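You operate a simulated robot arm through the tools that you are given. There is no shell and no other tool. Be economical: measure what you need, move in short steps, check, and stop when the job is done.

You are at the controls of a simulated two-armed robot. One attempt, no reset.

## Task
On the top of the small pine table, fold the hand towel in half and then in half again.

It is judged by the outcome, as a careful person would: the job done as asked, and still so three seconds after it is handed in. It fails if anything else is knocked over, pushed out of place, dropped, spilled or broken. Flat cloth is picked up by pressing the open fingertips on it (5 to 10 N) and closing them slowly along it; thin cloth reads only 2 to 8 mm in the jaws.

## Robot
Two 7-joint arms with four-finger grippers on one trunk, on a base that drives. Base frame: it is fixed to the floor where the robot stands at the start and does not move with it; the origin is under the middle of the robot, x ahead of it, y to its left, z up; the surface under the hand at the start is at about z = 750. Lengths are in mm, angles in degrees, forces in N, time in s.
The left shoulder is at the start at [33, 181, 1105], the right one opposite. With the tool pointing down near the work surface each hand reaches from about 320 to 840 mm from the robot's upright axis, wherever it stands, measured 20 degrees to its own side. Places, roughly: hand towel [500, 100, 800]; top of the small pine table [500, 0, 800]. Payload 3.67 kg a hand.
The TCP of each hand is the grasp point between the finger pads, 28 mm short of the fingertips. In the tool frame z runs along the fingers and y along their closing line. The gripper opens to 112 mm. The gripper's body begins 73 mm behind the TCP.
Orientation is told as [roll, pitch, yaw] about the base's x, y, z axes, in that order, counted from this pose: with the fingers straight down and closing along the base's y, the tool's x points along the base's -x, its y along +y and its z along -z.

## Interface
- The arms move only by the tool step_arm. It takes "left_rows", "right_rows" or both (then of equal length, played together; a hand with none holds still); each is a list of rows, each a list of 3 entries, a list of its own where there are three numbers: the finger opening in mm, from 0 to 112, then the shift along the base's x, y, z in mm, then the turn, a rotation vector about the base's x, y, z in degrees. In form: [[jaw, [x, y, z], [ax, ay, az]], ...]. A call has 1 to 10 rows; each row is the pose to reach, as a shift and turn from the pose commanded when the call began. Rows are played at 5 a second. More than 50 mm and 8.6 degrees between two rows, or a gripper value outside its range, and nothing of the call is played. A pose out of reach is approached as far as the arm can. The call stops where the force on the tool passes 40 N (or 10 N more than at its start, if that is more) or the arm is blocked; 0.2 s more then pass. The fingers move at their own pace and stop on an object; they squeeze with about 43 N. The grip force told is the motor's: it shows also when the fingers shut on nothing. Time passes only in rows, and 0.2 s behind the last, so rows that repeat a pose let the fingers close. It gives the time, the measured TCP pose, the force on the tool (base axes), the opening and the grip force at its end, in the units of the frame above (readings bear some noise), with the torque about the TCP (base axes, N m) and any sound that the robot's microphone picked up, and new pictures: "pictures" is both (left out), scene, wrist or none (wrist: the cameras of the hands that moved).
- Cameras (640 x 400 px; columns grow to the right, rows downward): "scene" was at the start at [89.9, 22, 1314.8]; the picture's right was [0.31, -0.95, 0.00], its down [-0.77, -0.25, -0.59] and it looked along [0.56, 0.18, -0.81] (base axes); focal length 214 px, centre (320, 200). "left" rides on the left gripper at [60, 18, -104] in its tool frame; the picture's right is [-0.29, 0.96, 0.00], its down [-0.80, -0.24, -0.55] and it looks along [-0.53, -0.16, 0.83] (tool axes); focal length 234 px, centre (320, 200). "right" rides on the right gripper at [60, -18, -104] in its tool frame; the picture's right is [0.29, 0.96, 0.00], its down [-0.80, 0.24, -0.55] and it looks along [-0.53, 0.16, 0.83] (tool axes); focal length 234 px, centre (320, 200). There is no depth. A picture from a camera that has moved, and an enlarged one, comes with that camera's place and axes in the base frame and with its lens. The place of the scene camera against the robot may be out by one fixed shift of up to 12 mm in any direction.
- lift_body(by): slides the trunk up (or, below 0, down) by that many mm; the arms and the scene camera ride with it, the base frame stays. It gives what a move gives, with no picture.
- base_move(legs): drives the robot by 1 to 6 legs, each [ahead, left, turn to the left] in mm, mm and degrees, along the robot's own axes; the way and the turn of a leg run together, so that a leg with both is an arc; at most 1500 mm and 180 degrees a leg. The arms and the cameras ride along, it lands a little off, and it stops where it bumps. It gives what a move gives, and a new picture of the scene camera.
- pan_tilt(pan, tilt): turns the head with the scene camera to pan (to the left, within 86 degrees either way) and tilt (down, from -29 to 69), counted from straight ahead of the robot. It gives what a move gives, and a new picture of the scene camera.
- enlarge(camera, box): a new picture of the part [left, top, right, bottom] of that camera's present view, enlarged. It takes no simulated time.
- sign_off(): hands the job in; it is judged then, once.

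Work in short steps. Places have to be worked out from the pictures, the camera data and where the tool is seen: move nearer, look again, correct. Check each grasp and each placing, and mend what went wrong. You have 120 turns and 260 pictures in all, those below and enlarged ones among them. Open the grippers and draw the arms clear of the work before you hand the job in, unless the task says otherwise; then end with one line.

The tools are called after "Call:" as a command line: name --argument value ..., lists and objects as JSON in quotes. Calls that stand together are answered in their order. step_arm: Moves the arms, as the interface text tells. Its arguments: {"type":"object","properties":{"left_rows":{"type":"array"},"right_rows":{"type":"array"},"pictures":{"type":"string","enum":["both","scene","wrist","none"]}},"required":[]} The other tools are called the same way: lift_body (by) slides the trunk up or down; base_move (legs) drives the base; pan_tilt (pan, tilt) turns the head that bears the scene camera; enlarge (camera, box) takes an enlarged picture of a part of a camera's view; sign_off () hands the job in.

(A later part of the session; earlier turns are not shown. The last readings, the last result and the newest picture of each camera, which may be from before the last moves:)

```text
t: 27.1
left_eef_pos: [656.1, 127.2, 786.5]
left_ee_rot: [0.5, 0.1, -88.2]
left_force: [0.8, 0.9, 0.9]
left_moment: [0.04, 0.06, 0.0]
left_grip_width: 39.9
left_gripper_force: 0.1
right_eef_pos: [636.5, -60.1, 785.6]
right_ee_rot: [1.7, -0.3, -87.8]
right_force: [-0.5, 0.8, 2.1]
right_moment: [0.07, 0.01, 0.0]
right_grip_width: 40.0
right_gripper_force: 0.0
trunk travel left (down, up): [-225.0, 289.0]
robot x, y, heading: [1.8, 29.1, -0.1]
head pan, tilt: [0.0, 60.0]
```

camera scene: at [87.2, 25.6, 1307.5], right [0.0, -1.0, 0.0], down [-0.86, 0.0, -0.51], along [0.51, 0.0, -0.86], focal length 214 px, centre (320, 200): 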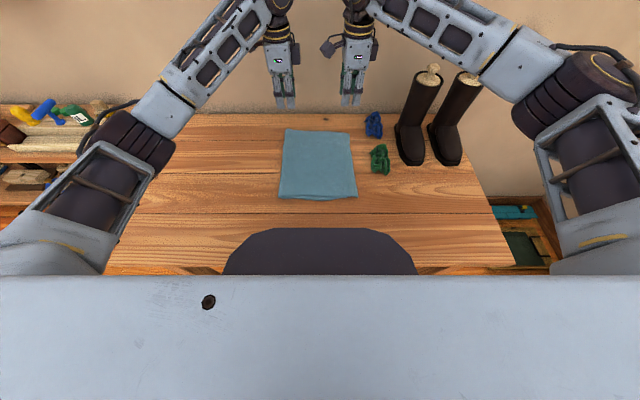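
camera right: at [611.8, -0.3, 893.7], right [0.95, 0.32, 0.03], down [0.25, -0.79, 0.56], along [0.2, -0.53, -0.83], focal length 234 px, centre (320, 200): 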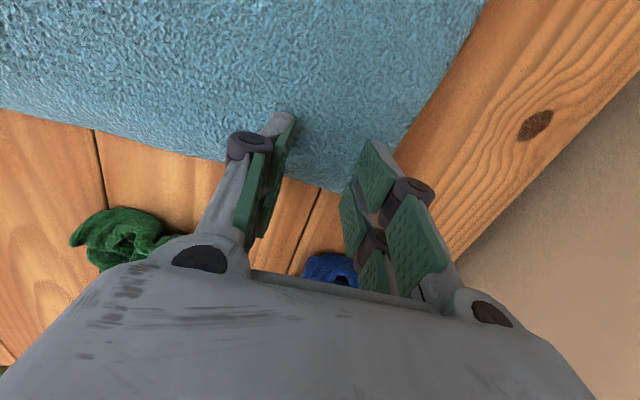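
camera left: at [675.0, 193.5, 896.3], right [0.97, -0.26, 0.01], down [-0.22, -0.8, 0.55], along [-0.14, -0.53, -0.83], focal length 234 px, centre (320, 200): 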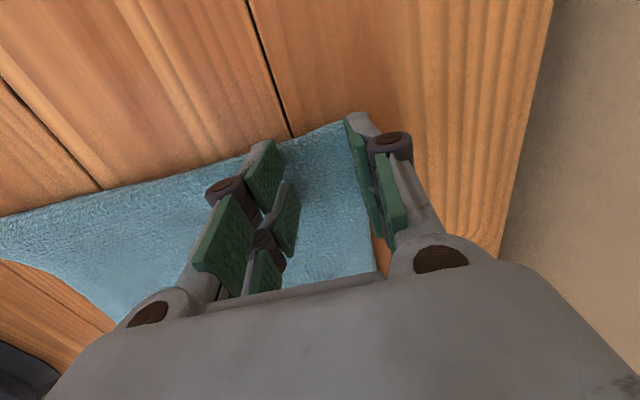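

Light contact only; a few more millimetres.

Call:
step_arm --left_rows '[[40, [0, 0, -2], [0, 0, 0]], [40, [0, 0, -4], [0, 0, 0]]]' --right_rows '[[40, [0, 0, -2], [0, 0, 0]], [40, [0, 0, -3], [0, 0, 0]]]' --pictures "none"

```text
t: 27.8
left_eef_pos: [656.5, 126.4, 783.8]
left_ee_rot: [0.5, 0.0, -88.1]
left_force: [-0.3, 0.3, 7.4]
left_moment: [-0.02, 0.11, -0.05]
left_grip_width: 39.8
left_gripper_force: 0.1
right_eef_pos: [637.8, -60.5, 783.7]
right_ee_rot: [1.8, -0.2, -87.8]
right_force: [-2.8, 1.4, 9.5]
right_moment: [0.15, 0.21, 0.03]
right_grip_width: 40.8
right_gripper_force: 0.4
trunk travel left (down, up): [-225.0, 289.0]
robot x, y, heading: [-1.5, 24.3, -0.2]
head pan, tilt: [0.0, 60.0]
```

7–10 N each: closing slowly, pressing a touch more so both layers gather.

Call:
step_arm --left_rows '[[37, [0, 0, -0.5], [0, 0, 0]], [33, [0, 0, -0.5], [0, 0, 0]], [29, [0, 0, -0.5], [0, 0, 0]], [25, [0, 0, -0.5], [0, 0, 0]], [20, [0, 0, -0.5], [0, 0, 0]], [15, [0, 0, -0.5], [0, 0, 0]], [10, [0, 0, -0.5], [0, 0, 0]], [5, [0, 0, -0.5], [0, 0, 0]], [0, [0, 0, -0.5], [0, 0, 0]], [0, [0, 0, -0.5], [0, 0, 0]]]' --right_rows '[[37, [0, 0, -0.5], [0, 0, 0]], [33, [0, 0, -0.5], [0, 0, 0]], [29, [0, 0, -0.5], [0, 0, 0]], [25, [0, 0, -0.5], [0, 0, 0]], [20, [0, 0, -0.5], [0, 0, 0]], [15, [0, 0, -0.5], [0, 0, 0]], [10, [0, 0, -0.5], [0, 0, 0]], [5, [0, 0, -0.5], [0, 0, 0]], [0, [0, 0, -0.5], [0, 0, 0]], [0, [0, 0, -0.5], [0, 0, 0]]]' --pictures "wrist"

```text
t: 29.9
left_eef_pos: [657.3, 127.7, 782.9]
left_ee_rot: [0.4, 0.0, -88.3]
left_force: [-1.3, -3.4, 9.9]
left_moment: [-0.15, 0.04, -0.05]
left_grip_width: 5.1
left_gripper_force: 41.7
right_eef_pos: [638.0, -60.5, 782.1]
right_ee_rot: [1.6, -0.1, -87.8]
right_force: [2.1, 2.3, 14.8]
right_moment: [0.31, -0.04, -0.04]
right_grip_width: 4.6
right_gripper_force: 41.8
trunk travel left (down, up): [-225.0, 289.0]
robot x, y, heading: [-4.8, 25.3, -0.2]
head pan, tilt: [0.0, 60.0]
camera right: at [613.0, -1.3, 885.7], right [0.95, 0.32, 0.03], down [0.25, -0.79, 0.56], along [0.2, -0.53, -0.83], focal length 234 px, centre (320, 200)
camera left: at [672.8, 187.9, 887.9], right [0.97, -0.26, 0.01], down [-0.22, -0.8, 0.55], along [-0.14, -0.54, -0.83], focal length 234 px, centre (320, 200)
```

right: 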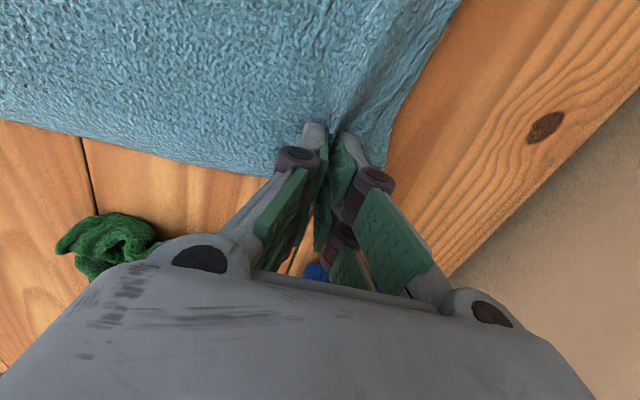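
left: 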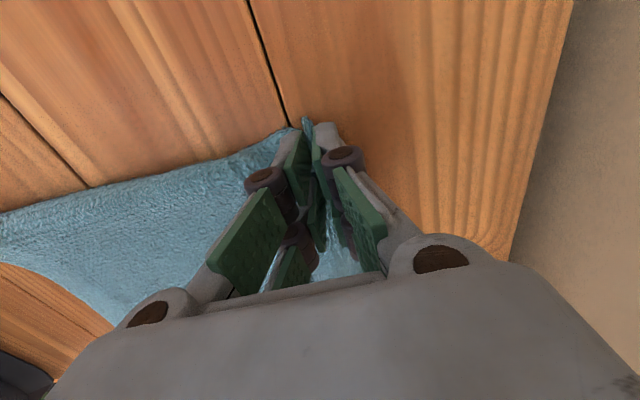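

The widths are like the single-layer pinch (4.5 mm), so possibly only the top layer is held. I lift 40 mm and look.

Call:
step_arm --left_rows '[[0, [-1, 0, 15], [0, 0, 0]], [0, [-3, 0, 30], [0, 0, 0]], [0, [-6, 0, 45], [0, 0, 0]]]' --right_rows '[[0, [-1, 0, 15], [0, 0, 0]], [0, [-3, 0, 30], [0, 0, 0]], [0, [-6, 0, 45], [0, 0, 0]]]'

Call:
enlarge --camera "scene" --box '[240, 80, 400, 220]'

```text
t: 30.8
left_eef_pos: [651.7, 128.3, 826.5]
left_ee_rot: [0.4, 0.1, -88.1]
left_force: [-0.1, -1.5, 0.5]
left_moment: [-0.08, -0.02, 0.01]
left_grip_width: 3.9
left_gripper_force: 41.1
right_eef_pos: [633.2, -60.2, 827.7]
right_ee_rot: [1.6, -0.2, -87.9]
right_force: [-0.1, 0.9, 0.0]
right_moment: [0.05, 0.03, 0.01]
right_grip_width: 4.3
right_gripper_force: 41.6
trunk travel left (down, up): [-225.0, 289.0]
robot x, y, heading: [-1.6, 26.6, 0.1]
head pan, tilt: [0.0, 60.0]
camera scene: at [87.4, 25.6, 1307.5], right [0.0, -1.0, 0.0], down [-0.86, 0.0, -0.51], along [0.51, 0.0, -0.86], focal length 214 px, centre (320, 200)
camera right: at [607.5, -1.4, 931.4], right [0.95, 0.32, 0.03], down [0.25, -0.79, 0.56], along [0.2, -0.53, -0.83], focal length 234 px, centre (320, 200)
camera left: at [666.8, 188.9, 932.2], right [0.97, -0.26, 0.01], down [-0.22, -0.81, 0.55], along [-0.14, -0.53, -0.83], focal length 234 px, centre (320, 200)
```

scene: 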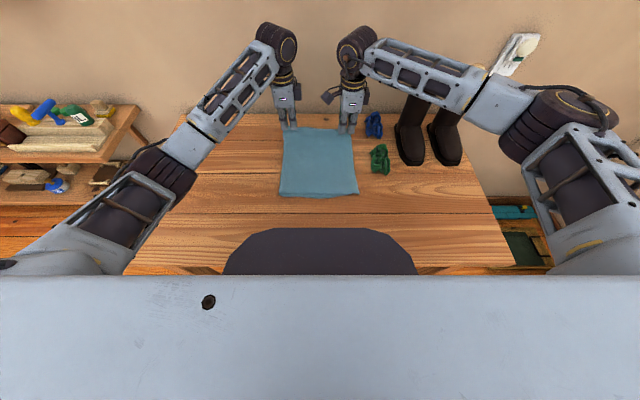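
right: 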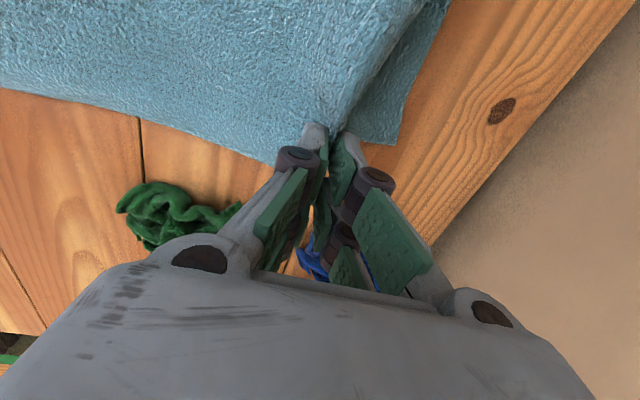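
left: 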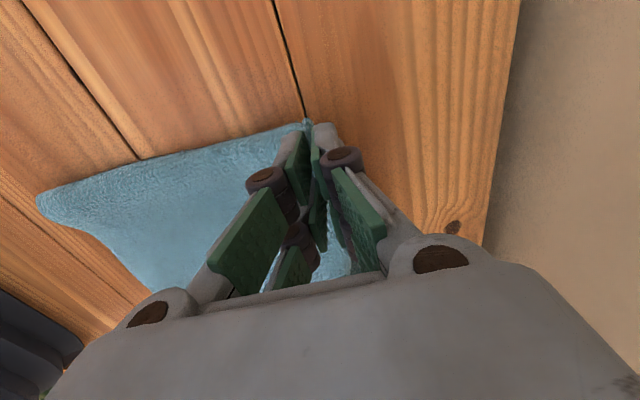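

```text
2.86 times, centred on (320, 150) of scene
camera zoom: at [87.4, 25.6, 1307.5], right [0.0, -1.0, 0.0], down [-0.86, 0.0, -0.51], along [0.51, 0.0, -0.86], focal length 613 px, centre (320, 343)
```

zoom: 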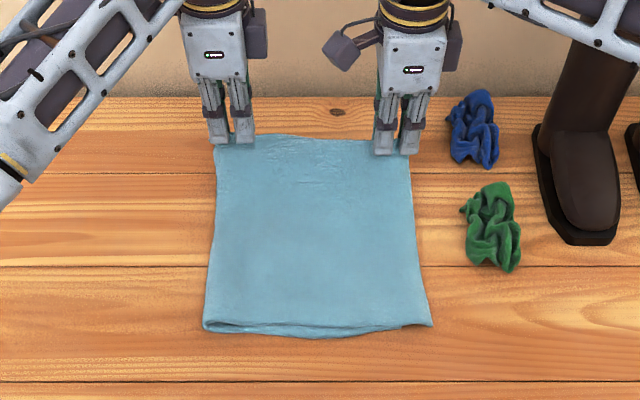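

Call:
enlarge --camera "right" --box '[260, 0, 500, 150]'

Call:
enlarge --camera "left" --box '[150, 90, 390, 290]'

```text
2.67 times, centred on (380, 75) of right
camera zoom: at [607.5, -1.4, 931.4], right [0.95, 0.32, 0.03], down [0.25, -0.79, 0.56], along [0.2, -0.53, -0.83], focal length 624 px, centre (160, 533)
```

zoom: 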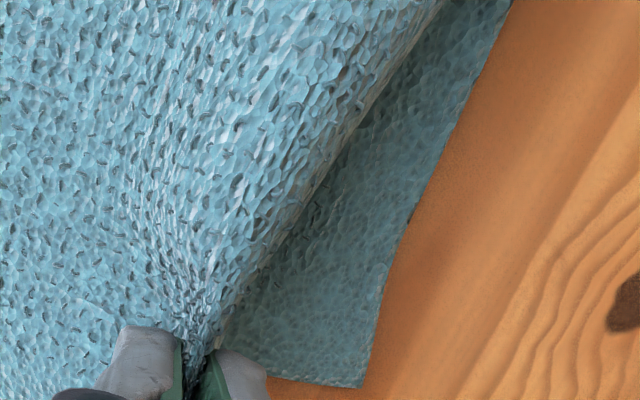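

```text
2.00 times, centred on (270, 190) of left
camera zoom: at [666.8, 188.9, 932.2], right [0.97, -0.26, 0.01], down [-0.22, -0.81, 0.55], along [-0.14, -0.53, -0.83], focal length 468 px, centre (420, 220)
```

zoom: 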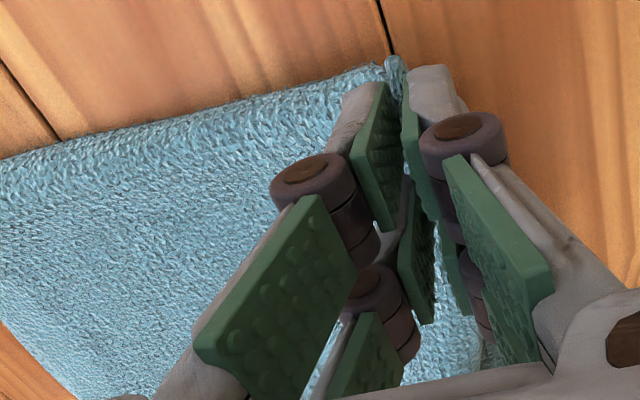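

The right hand clearly holds only the top layer. I lay it back, open, and rise slightly to re-grip with the outer finger just off the edge so both layers are pushed together.

Call:
step_arm --left_rows '[[0, [3, 0, -15], [0, 0, 0]], [0, [5, 0, -30], [0, 0, 0]], [0, [6, 0, -42], [0, 0, 0]], [15, [6, 0, -42], [0, 0, 0]], [30, [6, 0, -42], [0, 0, 0]], [40, [6, 0, -42], [0, 0, 0]], [40, [6, 0, -20], [0, 0, 0]], [40, [6, 0, 10], [0, 0, 0]], [40, [6, 0, 25], [0, 0, 0]]]' --right_rows '[[0, [3, 0, -15], [0, 0, 0]], [0, [5, 0, -30], [0, 0, 0]], [0, [6, 0, -42], [0, 0, 0]], [15, [6, 0, -42], [0, 0, 0]], [30, [6, 0, -42], [0, 0, 0]], [40, [6, 0, -42], [0, 0, 0]], [40, [6, 0, -20], [0, 0, 0]], [40, [6, 0, 10], [0, 0, 0]], [40, [6, 0, 25], [0, 0, 0]]]' --pictures "wrist"

```text
t: 32.8
left_eef_pos: [654.3, 126.7, 855.6]
left_ee_rot: [0.4, 0.0, -88.1]
left_force: [-0.7, -0.5, -0.2]
left_moment: [0.02, -0.02, 0.0]
left_grip_width: 40.1
left_gripper_force: 0.1
right_eef_pos: [638.8, -61.6, 854.2]
right_ee_rot: [1.6, -0.2, -87.8]
right_force: [-0.1, -0.5, -0.1]
right_moment: [0.0, 0.01, -0.01]
right_grip_width: 40.2
right_gripper_force: 0.2
trunk travel left (down, up): [-225.0, 289.0]
robot x, y, heading: [3.5, 27.2, -0.3]
head pan, tilt: [0.0, 60.0]
camera right: at [614.3, -2.5, 957.7], right [0.95, 0.32, 0.03], down [0.25, -0.79, 0.56], along [0.2, -0.53, -0.83], focal length 234 px, centre (320, 200)
camera left: at [669.7, 188.7, 959.0], right [0.97, -0.26, 0.01], down [-0.22, -0.81, 0.55], along [-0.14, -0.53, -0.83], focal length 234 px, centre (320, 200)
```

right: 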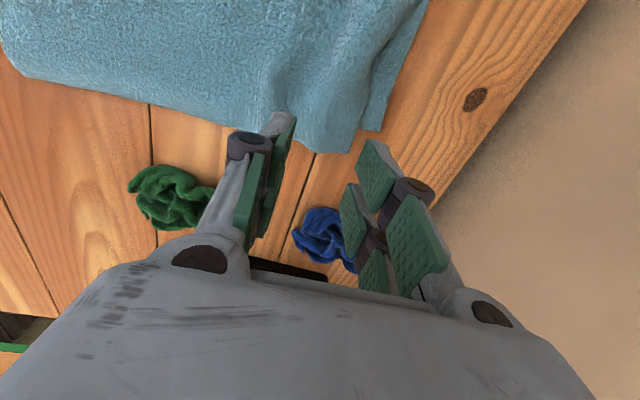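
left: 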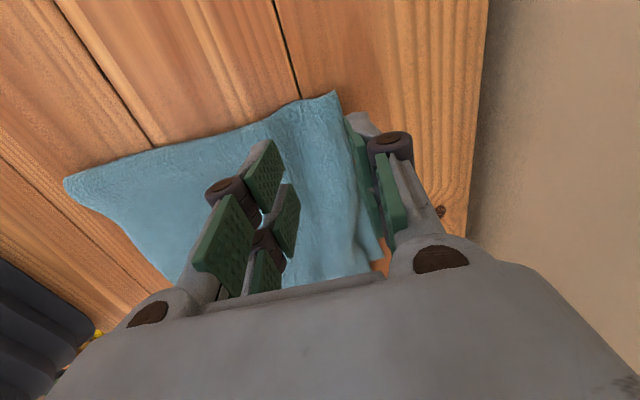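

Call:
enlarge --camera "right" --box '[200, 0, 440, 150]'

Call:
enlarge --camera "left" --box '[180, 70, 420, 290]'

```text
2.67 times, centred on (320, 75) of right
camera zoom: at [614.3, -2.5, 957.7], right [0.95, 0.32, 0.03], down [0.25, -0.79, 0.56], along [0.2, -0.53, -0.83], focal length 624 px, centre (320, 533)
```

zoom: 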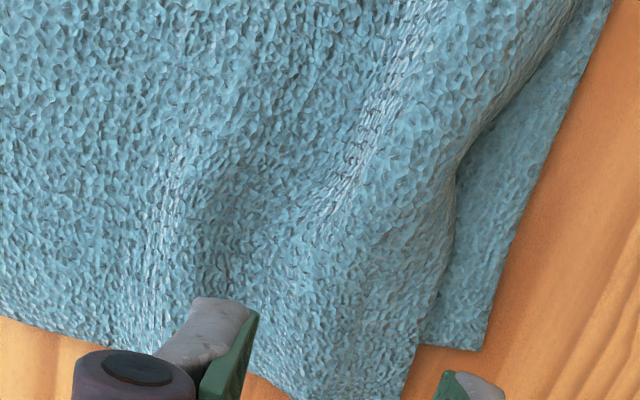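

```text
1.82 times, centred on (300, 180) of left
camera zoom: at [669.7, 188.7, 959.0], right [0.97, -0.26, 0.01], down [-0.22, -0.81, 0.55], along [-0.14, -0.53, -0.83], focal length 426 px, centre (356, 236)
```

zoom: 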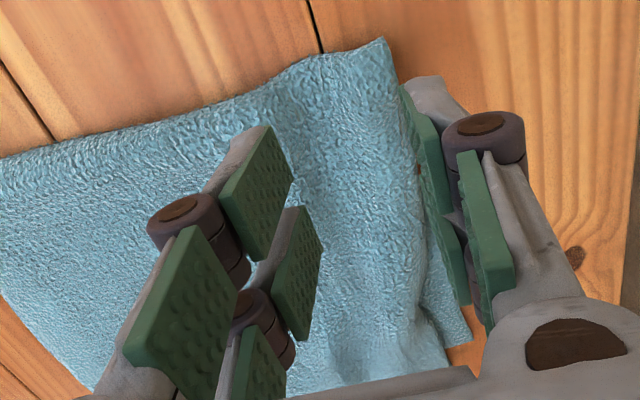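

The top corner at right is rumpled and set back ~15 mm. I smooth it outward with closed right fingertips: press lightly and drag +x.

Call:
step_arm --right_rows '[[0, [-14, 0, -30], [0, 0, 0]], [0, [-14, 0, -55], [0, 0, 0]], [0, [-14, 0, -69], [0, 0, 0]], [0, [-6, 0, -70], [0, 0, 0]], [0, [2, 0, -70], [0, 0, 0]], [0, [10, 0, -70], [0, 0, 0]], [0, [18, 0, -70], [0, 0, 0]], [0, [18, 0, -50], [0, 0, 0]], [0, [0, 10, -20], [0, 0, 0]], [0, [-30, 10, 0], [0, 0, 0]]]' --pictures "wrist"

```text
t: 35.0
left_eef_pos: [653.8, 127.9, 854.2]
left_ee_rot: [0.3, 0.0, -88.2]
left_force: [-0.6, -0.1, -0.6]
left_moment: [-0.03, 0.02, 0.01]
left_grip_width: 40.1
left_gripper_force: 0.0
right_eef_pos: [610.5, -51.0, 848.4]
right_ee_rot: [1.7, -0.1, -87.9]
right_force: [-1.4, -0.1, 0.4]
right_moment: [0.02, -0.01, -0.04]
right_grip_width: 0.0
right_gripper_force: 35.5
trunk travel left (down, up): [-225.0, 289.0]
robot x, y, heading: [-0.1, 26.0, -0.1]
head pan, tilt: [0.0, 60.0]
camera right: at [585.6, 8.8, 952.7], right [0.95, 0.32, 0.03], down [0.25, -0.79, 0.56], along [0.2, -0.53, -0.83], focal length 234 px, centre (320, 200)
```

right: 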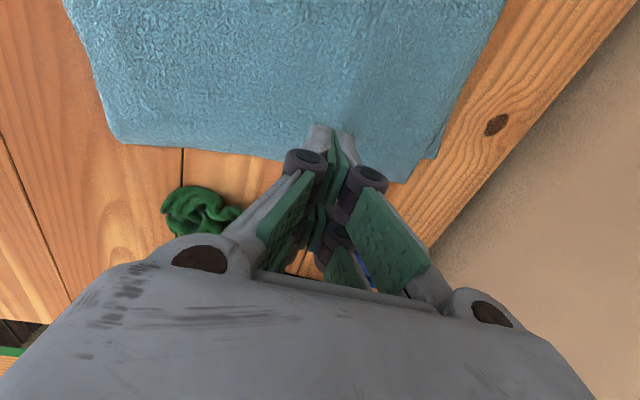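

Smoothed, though things may have shifted toward +x. I check the overall state via enlarged scene and left views.

Call:
enlarge --camera "scene" --box '[240, 90, 400, 215]'

Call:
enlarge --camera "right" --box '[60, 0, 520, 200]'

Call:
enlarge --camera "left" --box '[40, 60, 480, 300]'

```text
3.20 times, centred on (320, 152) of scene
camera zoom: at [87.2, 25.6, 1307.5], right [0.0, -1.0, 0.0], down [-0.86, 0.0, -0.51], along [0.51, 0.0, -0.86], focal length 686 px, centre (320, 352)
```

zoom: 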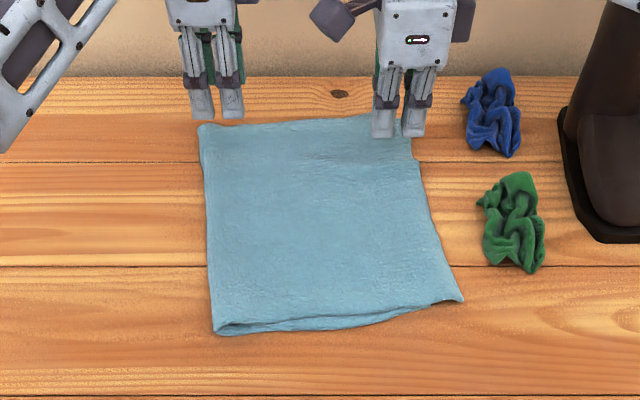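

```text
1.39 times, centred on (290, 100) of right
camera zoom: at [585.6, 8.8, 952.7], right [0.95, 0.32, 0.03], down [0.25, -0.79, 0.56], along [0.2, -0.53, -0.83], focal length 326 px, centre (362, 339)
```

zoom: 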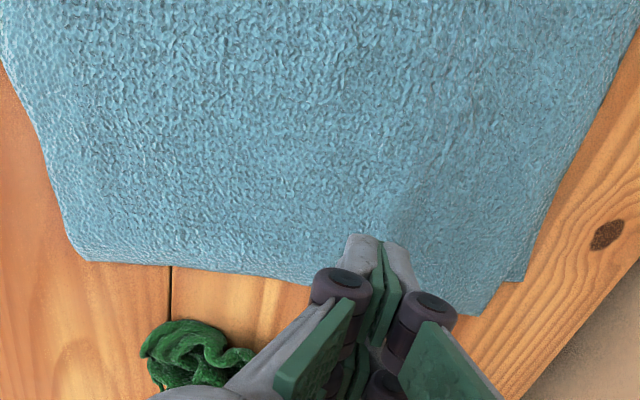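

```text
1.45 times, centred on (260, 180) of left
camera zoom: at [669.7, 188.7, 958.8], right [0.97, -0.26, 0.01], down [-0.22, -0.8, 0.55], along [-0.14, -0.53, -0.83], focal length 341 px, centre (407, 229)
```

zoom: 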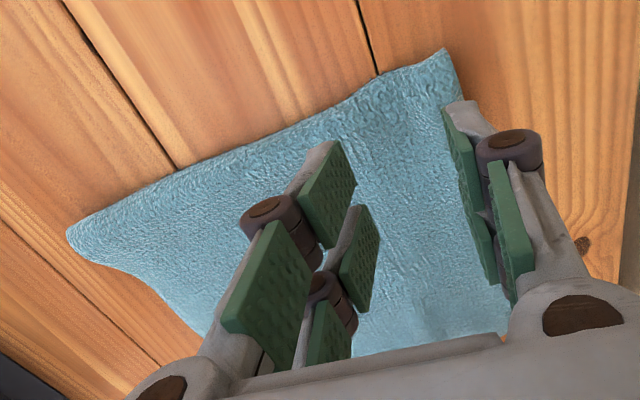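

The packet turned about 9° with the drag but stays neatly layered; I work in its rotated frame. Corners: far-left (688,155), far-right (~710,−65), near-left (420,128), near-right (455,−115). I position with outer fingers just off the far edge.

Call:
step_arm --right_rows '[[20, [30, -1, 0], [0, 0, 3]], [50, [60, -1, 0], [0, 0, 7]], [50, [92, -1, -10], [0, 0, 7]], [50, [92, -1, -30], [0, 0, 7]], [50, [92, -1, -50], [0, 0, 7]]]' --left_rows '[[40, [5, 0, 0], [0, 0, 3]], [50, [10, 0, 0], [0, 0, 7]], [50, [17, 1, -10], [0, 0, 7]], [50, [17, 1, -30], [0, 0, 7]], [50, [17, 1, -53], [0, 0, 7]]]' --pictures "wrist"

```text
t: 36.1
left_eef_pos: [673.7, 128.5, 800.7]
left_ee_rot: [0.4, -0.1, -81.2]
left_force: [-0.1, -0.3, 0.0]
left_moment: [0.03, 0.0, -0.01]
left_grip_width: 50.0
left_gripper_force: 0.1
right_eef_pos: [698.2, -49.4, 802.5]
right_ee_rot: [1.5, -0.2, -80.8]
right_force: [0.2, 0.1, -0.6]
right_moment: [-0.03, 0.04, 0.04]
right_grip_width: 49.9
right_gripper_force: 0.1
trunk travel left (down, up): [-225.0, 289.0]
robot x, y, heading: [-0.4, 27.2, -0.3]
head pan, tilt: [0.0, 60.0]
camera right: at [666.7, 5.2, 905.4], right [0.9, 0.44, 0.03], down [0.35, -0.75, 0.56], along [0.27, -0.5, -0.83], focal length 234 px, centre (320, 200)
camera left: at [681.5, 190.4, 903.9], right [0.99, -0.14, 0.01], down [-0.12, -0.82, 0.55], along [-0.07, -0.55, -0.83], focal length 234 px, centre (320, 200)
```

right: 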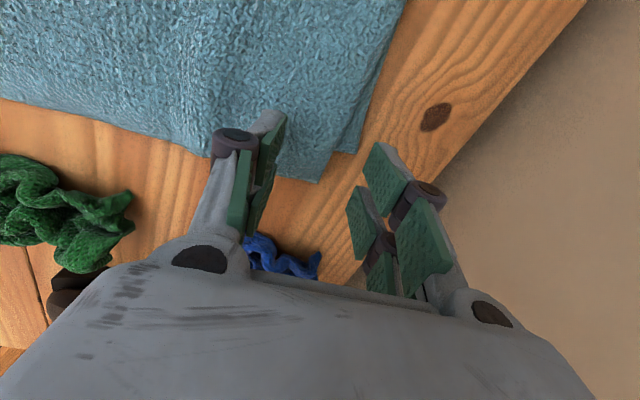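
left: 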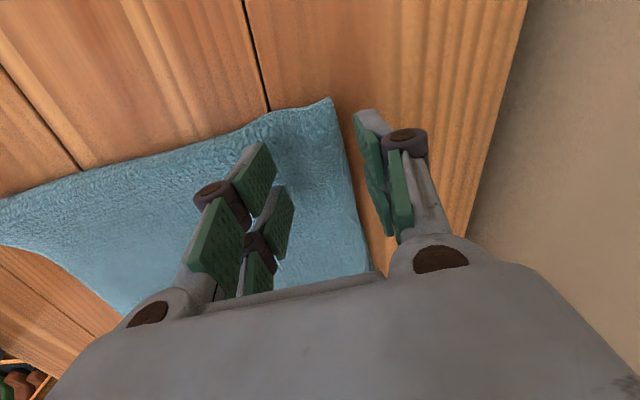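

At the right, the bottom layer's corner is at (722,−42), top's at (709,−74), so I shift the right hand to y≈−20 to catch both layers, and descend.

Call:
step_arm --right_rows '[[50, [0, 15, 0], [0, 0, 0]], [50, [0, 29, 0], [0, 0, 0]], [50, [0, 29, -12], [0, 0, 0]], [50, [0, 29, -19], [0, 0, 0]]]' --left_rows '[[50, [0, 0, 0], [0, 0, 0]], [50, [0, 0, 0], [0, 0, 0]], [50, [0, 0, -12], [0, 0, 0]], [50, [0, 0, -18], [0, 0, 0]]]' --pictures "wrist"

```text
t: 37.1
left_eef_pos: [673.0, 129.4, 783.1]
left_ee_rot: [0.4, -0.2, -81.2]
left_force: [-0.9, -0.3, 6.2]
left_moment: [-0.02, 0.21, 0.0]
left_grip_width: 51.1
left_gripper_force: 0.6
right_eef_pos: [698.8, -20.5, 784.6]
right_ee_rot: [1.8, -0.2, -80.9]
right_force: [0.2, -0.5, 4.6]
right_moment: [-0.02, 0.15, -0.01]
right_grip_width: 50.3
right_gripper_force: 0.5
trunk travel left (down, up): [-225.0, 289.0]
robot x, y, heading: [1.1, 27.3, -0.1]
head pan, tilt: [0.0, 60.0]
camera right: at [667.5, 34.1, 887.5], right [0.9, 0.44, 0.03], down [0.35, -0.75, 0.56], along [0.27, -0.5, -0.83], focal length 234 px, centre (320, 200)
camera left: at [681.5, 191.1, 887.4], right [0.99, -0.14, 0.01], down [-0.12, -0.82, 0.55], along [-0.07, -0.55, -0.83], focal length 234 px, centre (320, 200)
```

right: 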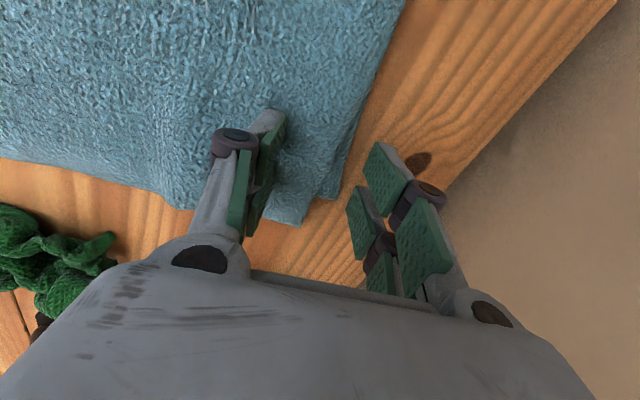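
left: 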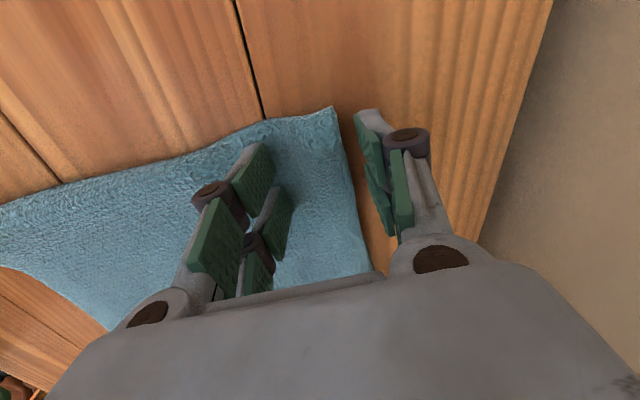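

Inner fingers touch (5–6 N); I go down a bit more so the outer tips reach the table beside the edge.

Call:
step_arm --right_rows '[[50, [0, 0, -2], [0, 0, 0]], [50, [0, 0, -4], [0, 0, 0]]]' --left_rows '[[50, [0, 0, -1.5], [0, 0, 0]], [50, [0, 0, -3], [0, 0, 0]]]' --pictures "none"

```text
t: 37.8
left_eef_pos: [674.5, 129.2, 781.5]
left_ee_rot: [0.6, -0.1, -81.0]
left_force: [-4.6, 5.1, 21.8]
left_moment: [0.0, 0.83, -0.15]
left_grip_width: 54.6
left_gripper_force: 3.9
right_eef_pos: [700.6, -21.0, 782.2]
right_ee_rot: [1.6, -0.2, -80.9]
right_force: [-2.7, 1.3, 20.9]
right_moment: [-0.02, 0.74, -0.07]
right_grip_width: 53.8
right_gripper_force: 3.3
trunk travel left (down, up): [-225.0, 289.0]
robot x, y, heading: [3.0, 29.1, 0.0]
head pan, tilt: [0.0, 60.0]
```

I tilt both hands 6° so the outer fingertips go down to the table, then close slowly.

Call:
step_arm --right_rows '[[50, [3, 0, 0], [0, 6, 0]], [45, [3, 0, -0.5], [0, 6, 0]], [40, [3, 0, -0.5], [0, 6, 0]], [35, [3, 0, -0.5], [0, 6, 0]], [30, [3, 0, -0.5], [0, 6, 0]], [25, [3, 0, -0.5], [0, 6, 0]]]' --left_rows '[[50, [3, 0, 0], [0, 6, 0]], [45, [3, 0, -0.5], [0, 6, 0]], [40, [3, 0, -0.5], [0, 6, 0]], [35, [3, 0, -0.5], [0, 6, 0]], [30, [3, 0, -0.5], [0, 6, 0]], [25, [3, 0, -0.5], [0, 6, 0]]]' --pictures "wrist"

```text
t: 39.1
left_eef_pos: [677.2, 126.8, 780.2]
left_ee_rot: [-5.5, 0.6, -81.4]
left_force: [0.1, -4.7, 34.3]
left_moment: [-0.34, 0.64, 0.02]
left_grip_width: 26.5
left_gripper_force: 2.0
right_eef_pos: [703.5, -20.8, 780.9]
right_ee_rot: [-4.3, 0.8, -81.0]
right_force: [0.0, 1.1, 19.6]
right_moment: [-0.03, 0.31, -0.07]
right_grip_width: 26.2
right_gripper_force: 0.5
trunk travel left (down, up): [-225.0, 289.0]
robot x, y, heading: [-3.0, 30.3, -0.2]
head pan, tilt: [0.0, 60.0]
camera right: at [682.4, 33.7, 887.0], right [0.9, 0.44, -0.07], down [0.4, -0.75, 0.52], along [0.18, -0.5, -0.85], focal length 234 px, centre (320, 200)
camera left: at [696.4, 190.0, 883.2], right [0.99, -0.14, -0.09], down [-0.06, -0.82, 0.56], along [-0.15, -0.55, -0.82], focal length 234 px, centre (320, 200)
```

right: 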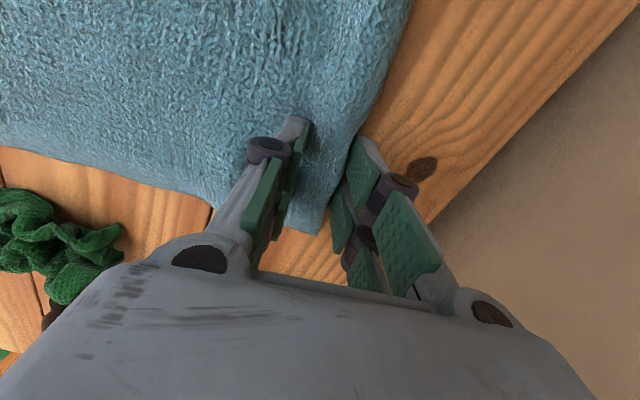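
left: 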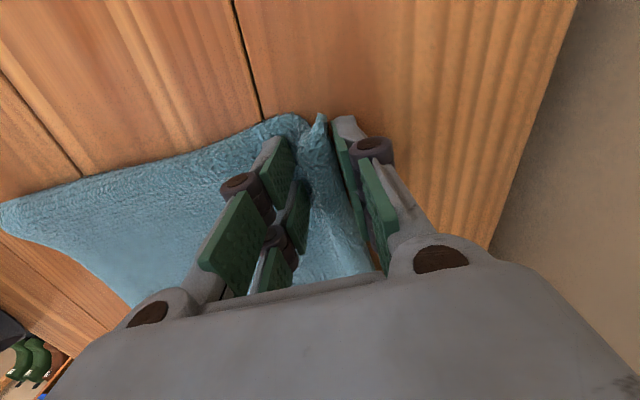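

Left edge is buckling up nicely, right edge is against the outer finger. Continue closing.

Call:
step_arm --right_rows '[[21, [0, 0, 0], [0, 0, 0]], [17, [0, 0, 0], [0, 0, 0]], [13, [0, 0, 0], [0, 0, 0]], [9, [0, 0, 0], [0, 0, 0]], [4, [0, 0, 0], [0, 0, 0]], [0, [0, 0, 0], [0, 0, 0]], [0, [0, 0, 0], [0, 0, 0]]]' --left_rows '[[21, [0, 0, 0], [0, 0, 0]], [17, [0, 0, 0], [0, 0, 0]], [13, [0, 0, 0], [0, 0, 0]], [9, [0, 0, 0], [0, 0, 0]], [4, [0, 0, 0], [0, 0, 0]], [0, [0, 0, 0], [0, 0, 0]], [0, [0, 0, 0], [0, 0, 0]]]' --pictures "wrist"

```text
t: 40.8
left_eef_pos: [677.2, 128.7, 781.2]
left_ee_rot: [-5.3, 0.8, -81.2]
left_force: [-6.9, -6.5, 36.8]
left_moment: [-0.36, 0.61, 0.09]
left_grip_width: 11.0
left_gripper_force: 42.9
right_eef_pos: [702.7, -21.7, 780.7]
right_ee_rot: [-4.3, 0.7, -80.8]
right_force: [-8.8, 1.4, 30.3]
right_moment: [0.07, 0.58, -0.01]
right_grip_width: 9.2
right_gripper_force: 42.9
trunk travel left (down, up): [-225.0, 289.0]
robot x, y, heading: [-1.5, 32.6, 0.2]
head pan, tilt: [0.0, 60.0]
camera right: at [681.9, 33.9, 886.9], right [0.9, 0.44, -0.07], down [0.4, -0.75, 0.52], along [0.18, -0.5, -0.85], focal length 234 px, centre (320, 200)
camera left: at [696.4, 190.4, 883.2], right [0.99, -0.14, -0.09], down [-0.06, -0.82, 0.56], along [-0.15, -0.55, -0.82], focal length 234 px, centre (320, 200)
```

right: 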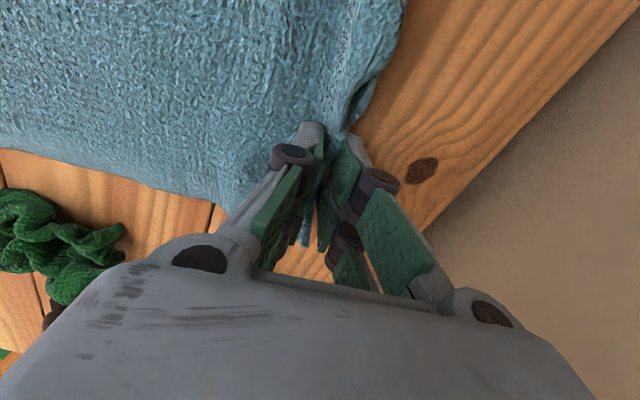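
left: 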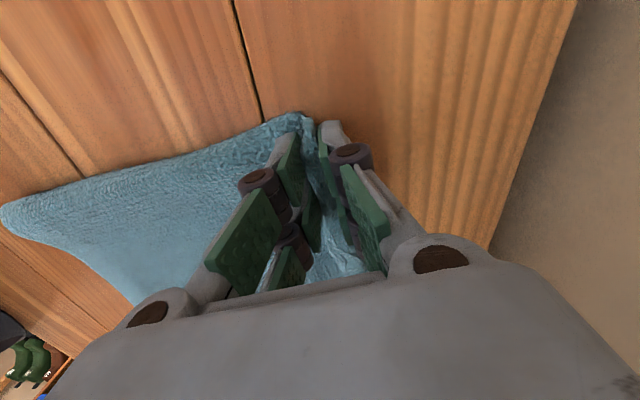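

Widths 11 and 9 mm: both layers now. Lift 50 mm and check.

Call:
step_arm --left_rows '[[0, [-1, 0, 15], [0, 0, 0]], [0, [-4, 0, 32], [0, 0, 0]], [0, [-8, -1, 50], [0, 0, 0]]]' --right_rows '[[0, [-1, 0, 15], [0, 0, 0]], [0, [-4, 0, 32], [0, 0, 0]], [0, [-8, -1, 50], [0, 0, 0]]]'

```text
t: 41.5
left_eef_pos: [668.7, 127.6, 825.4]
left_ee_rot: [-5.5, 1.0, -81.1]
left_force: [0.0, -1.2, -0.5]
left_moment: [-0.03, 0.03, 0.04]
left_grip_width: 6.6
left_gripper_force: 43.0
right_eef_pos: [694.7, -22.3, 829.6]
right_ee_rot: [-4.4, 0.7, -80.9]
right_force: [0.9, 0.4, -0.1]
right_moment: [0.06, -0.03, 0.02]
right_grip_width: 5.2
right_gripper_force: 42.2
trunk travel left (down, up): [-225.0, 289.0]
robot x, y, heading: [1.1, 28.7, -0.1]
head pan, tilt: [0.0, 60.0]
camera scene: at [87.4, 25.6, 1307.5], right [0.0, -1.0, 0.0], down [-0.86, 0.0, -0.51], along [0.51, 0.0, -0.86], focal length 214 px, centre (320, 200)
camera right: at [673.1, 33.5, 935.8], right [0.9, 0.44, -0.07], down [0.4, -0.75, 0.52], along [0.18, -0.5, -0.85], focal length 234 px, centre (320, 200)
camera left: at [687.4, 189.9, 929.0], right [0.99, -0.14, -0.1], down [-0.06, -0.83, 0.56], along [-0.16, -0.55, -0.82], focal length 234 px, centre (320, 200)
```

scene: 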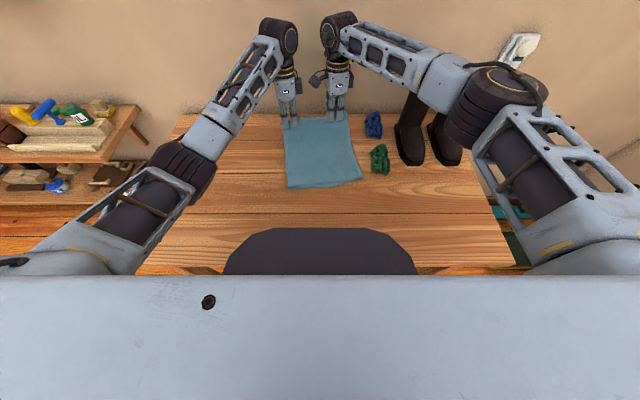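
right: 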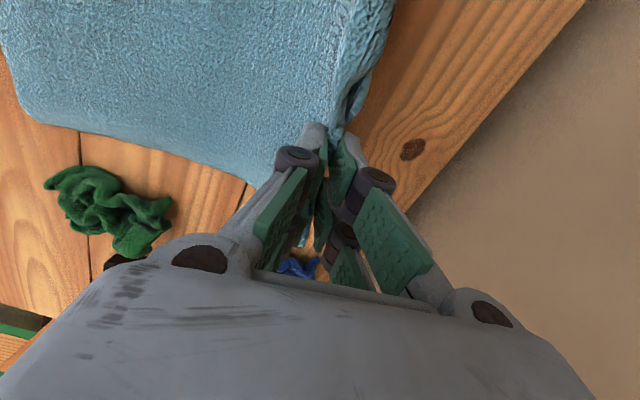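
left: 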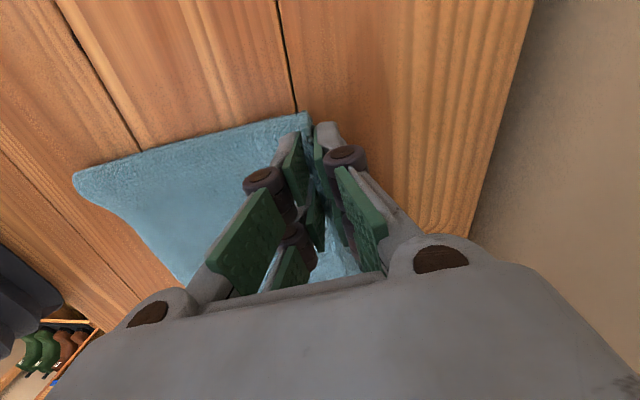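

Call:
enlarge --camera "right" --box '[240, 0, 480, 150]'

Call:
enlarge --camera "scene" --box '[250, 70, 390, 200]'

Call:
enlarge --camera "left" --box '[240, 90, 400, 290]'

```text
2.67 times, centred on (360, 75) of right
camera zoom: at [673.1, 33.5, 935.8], right [0.9, 0.44, -0.07], down [0.4, -0.75, 0.52], along [0.18, -0.5, -0.85], focal length 624 px, centre (213, 533)
```

zoom: 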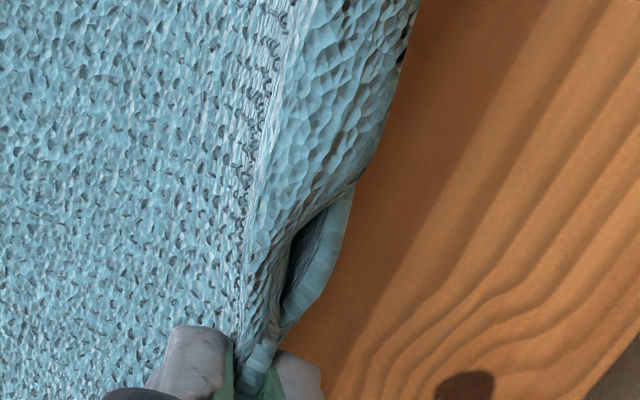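

```text
3.08 times, centred on (320, 135) of scene
camera zoom: at [87.4, 25.6, 1307.5], right [0.0, -1.0, 0.0], down [-0.86, 0.0, -0.51], along [0.51, 0.0, -0.86], focal length 660 px, centre (320, 400)
```

zoom: 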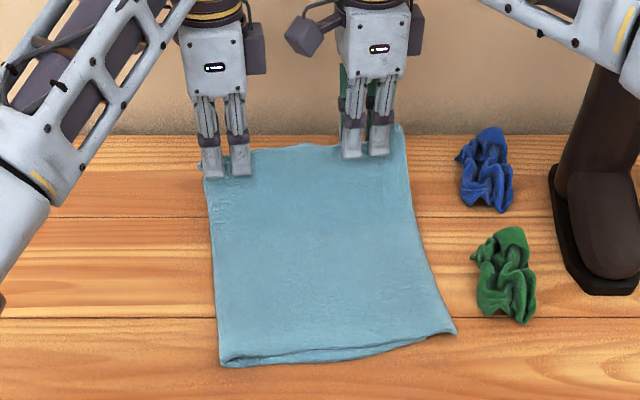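

```text
2.00 times, centred on (320, 190) of left
camera zoom: at [687.4, 189.9, 929.0], right [0.99, -0.14, -0.1], down [-0.06, -0.83, 0.56], along [-0.16, -0.55, -0.82], focal length 468 px, centre (320, 220)
```

zoom: 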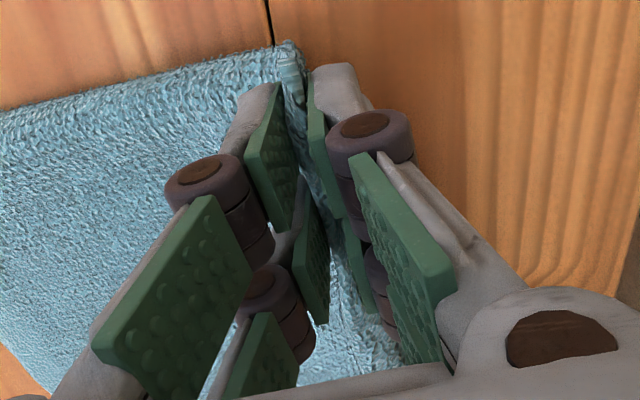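

Both layers are up on both sides. I carry the edge over on an arc toward the near edge (direction ≈(−0.99,−0.15)), stopping before touchdown.

Call:
step_arm --left_rows '[[0, [-26, -4, 39], [0, 0, 0]], [0, [-65, -10, 63], [0, 0, 0]], [0, [-110, -16, 68], [0, 0, 0]], [0, [-155, -23, 58], [0, 0, 0]], [0, [-193, -28, 33], [0, 0, 0]], [0, [-212, -31, 12], [0, 0, 0]]]' --right_rows '[[0, [-26, -4, 39], [0, 0, 0]], [0, [-65, -10, 63], [0, 0, 0]], [0, [-110, -16, 68], [0, 0, 0]], [0, [-155, -23, 58], [0, 0, 0]], [0, [-193, -29, 33], [0, 0, 0]], [0, [-213, -33, 12], [0, 0, 0]]]'

```text
t: 43.0
left_eef_pos: [453.8, 95.8, 839.7]
left_ee_rot: [-5.5, 0.8, -81.1]
left_force: [1.5, -3.4, -0.3]
left_moment: [-0.03, 0.03, 0.04]
left_grip_width: 6.3
left_gripper_force: 43.5
right_eef_pos: [484.1, -55.2, 837.3]
right_ee_rot: [-4.4, 0.8, -80.9]
right_force: [-0.4, 2.9, -0.1]
right_moment: [0.1, -0.02, 0.01]
right_grip_width: 5.2
right_gripper_force: 42.0
trunk travel left (down, up): [-225.0, 289.0]
robot x, y, heading: [-3.2, 26.0, 0.0]
head pan, tilt: [0.0, 60.0]
camera scene: at [87.2, 25.6, 1307.4], right [0.0, -1.0, 0.0], down [-0.86, 0.0, -0.51], along [0.51, 0.0, -0.86], focal length 214 px, centre (320, 200)
camera right: at [463.3, 0.0, 943.1], right [0.9, 0.44, -0.07], down [0.4, -0.75, 0.52], along [0.18, -0.5, -0.85], focal length 234 px, centre (320, 200)
camera left: at [472.3, 157.7, 942.6], right [0.99, -0.14, -0.1], down [-0.06, -0.83, 0.56], along [-0.16, -0.55, -0.82], focal length 234 px, centre (320, 200)
```

scene: 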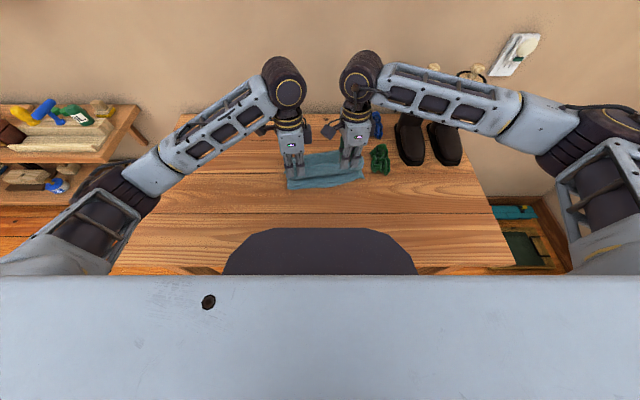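
right: 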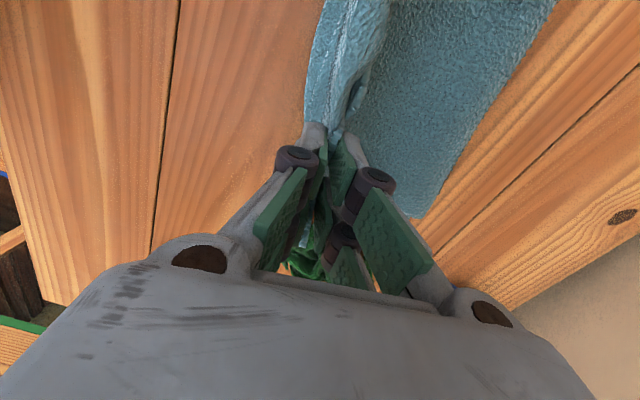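
left: 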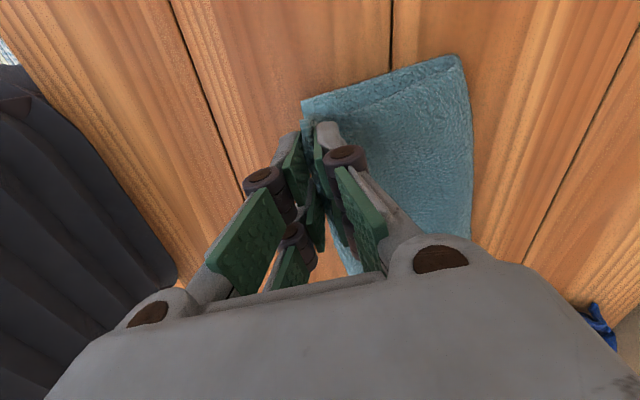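

Near edge now runs from (435,122) to ≈(458,−70). I lower: left straight down, right 12 mm further toward the near edge.

Call:
step_arm --left_rows '[[0, [-2, -1, -15], [0, 0, 0]], [0, [-3, -2, -30], [0, 0, 0]], [0, [-3, -2, -42], [0, 0, 0]]]' --right_rows '[[0, [-6, -1, -15], [0, 0, 0]], [0, [-11, -2, -28], [0, 0, 0]], [0, [-13, -2, -39], [0, 0, 0]]]' --pictures "wrist"

```text
t: 43.8
left_eef_pos: [452.0, 94.8, 797.3]
left_ee_rot: [-5.4, 0.7, -81.2]
left_force: [1.9, -4.9, 5.5]
left_moment: [-0.11, 0.01, 0.02]
left_grip_width: 6.2
left_gripper_force: 43.0
right_eef_pos: [470.1, -56.4, 800.6]
right_ee_rot: [-4.3, 0.7, -80.7]
right_force: [-1.1, 1.7, 5.1]
right_moment: [0.14, 0.03, 0.02]
right_grip_width: 5.3
right_gripper_force: 41.8
trunk travel left (down, up): [-225.0, 289.0]
robot x, y, heading: [-0.9, 30.5, 0.0]
head pan, tilt: [0.0, 60.0]
camera right: at [449.8, -2.5, 905.8], right [0.9, 0.44, -0.07], down [0.4, -0.75, 0.52], along [0.18, -0.5, -0.85], focal length 234 px, centre (320, 200)
camera left: at [471.1, 156.6, 899.8], right [0.99, -0.14, -0.1], down [-0.06, -0.82, 0.56], along [-0.16, -0.55, -0.82], focal length 234 px, centre (320, 200)
```

right: 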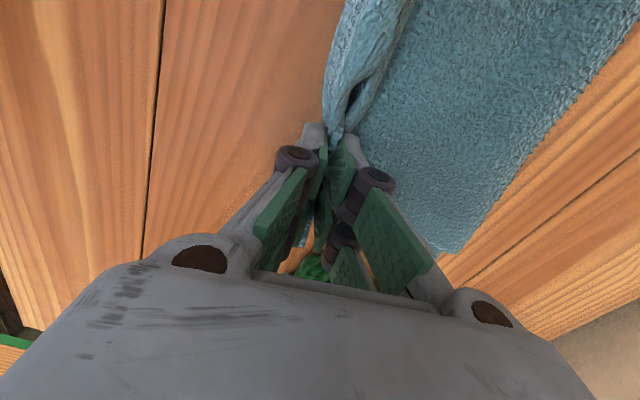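
left: 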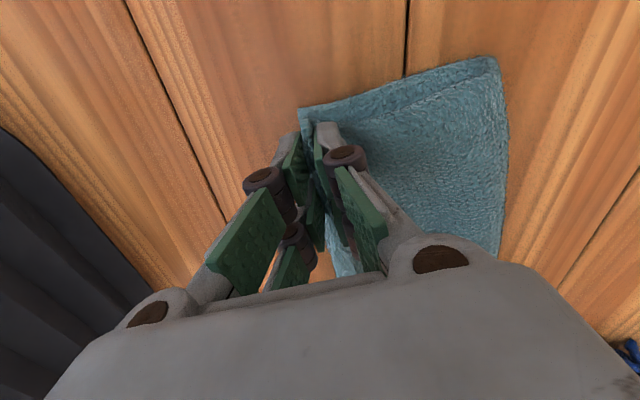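

Touching down (5 N each). Release gently and rise.

Call:
step_arm --left_rows '[[8, [0, 0, 0], [0, 0, 0]], [16, [0, 0, 0], [0, 0, 0]], [26, [0, 0, 0], [0, 0, 0]], [26, [0, 0, 15], [0, 0, 0]], [26, [0, 0, 45], [0, 0, 0]], [26, [0, 20, 80], [0, 0, 0]], [26, [0, 50, 110], [0, 0, 0]]]' --right_rows '[[8, [0, 0, 0], [0, 0, 0]], [16, [0, 0, 0], [0, 0, 0]], [26, [0, 0, 0], [0, 0, 0]], [26, [0, 0, 15], [0, 0, 0]], [26, [0, 0, 45], [0, 0, 0]], [26, [0, -10, 80], [0, 0, 0]], [26, [0, -40, 110], [0, 0, 0]]]'

Call:
enlarge --camera "scene" --box '[250, 110, 410, 210]'

```text
t: 45.4
left_eef_pos: [451.2, 142.3, 906.0]
left_ee_rot: [-5.6, 0.8, -81.2]
left_force: [0.4, 0.6, -0.2]
left_moment: [-0.02, -0.05, -0.01]
left_grip_width: 25.9
left_gripper_force: 0.0
right_eef_pos: [466.5, -97.7, 907.5]
right_ee_rot: [-4.3, 0.7, -80.8]
right_force: [-0.2, 0.1, -0.2]
right_moment: [0.04, -0.01, -0.03]
right_grip_width: 25.8
right_gripper_force: 0.0
trunk travel left (down, up): [-225.0, 289.0]
robot x, y, heading: [-0.4, 26.3, -0.1]
head pan, tilt: [0.0, 60.0]
camera scene: at [87.2, 25.7, 1307.4], right [0.0, -1.0, 0.0], down [-0.86, 0.0, -0.51], along [0.51, 0.0, -0.86], focal length 214 px, centre (320, 200)
camera right: at [445.6, -43.2, 1014.3], right [0.9, 0.44, -0.07], down [0.41, -0.75, 0.52], along [0.18, -0.5, -0.85], focal length 234 px, centre (320, 200)
camera left: at [471.6, 204.9, 1009.9], right [0.99, -0.14, -0.1], down [-0.06, -0.82, 0.56], along [-0.16, -0.55, -0.82], focal length 234 px, centre (320, 200)
```

scene: 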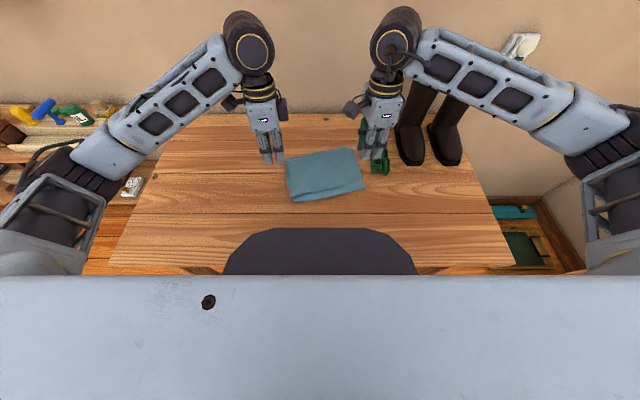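
right: 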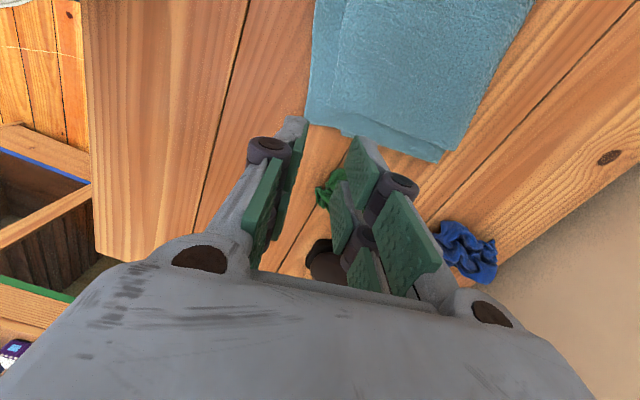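
left: 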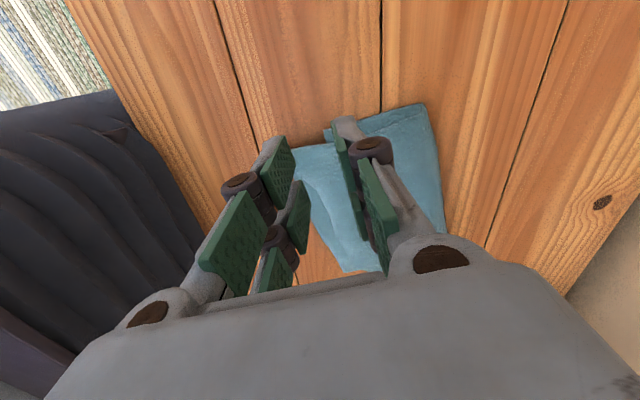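

```text
4.00 times, centred on (330, 160) of scene
camera zoom: at [87.2, 25.7, 1307.4], right [0.0, -1.0, 0.0], down [-0.86, 0.0, -0.51], along [0.51, 0.0, -0.86], focal length 858 px, centre (280, 360)
```

zoom: 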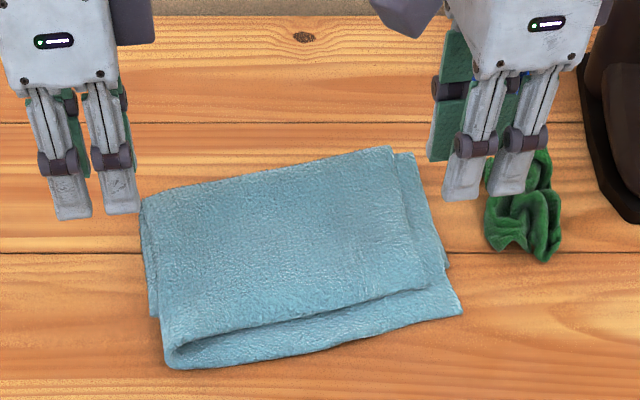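

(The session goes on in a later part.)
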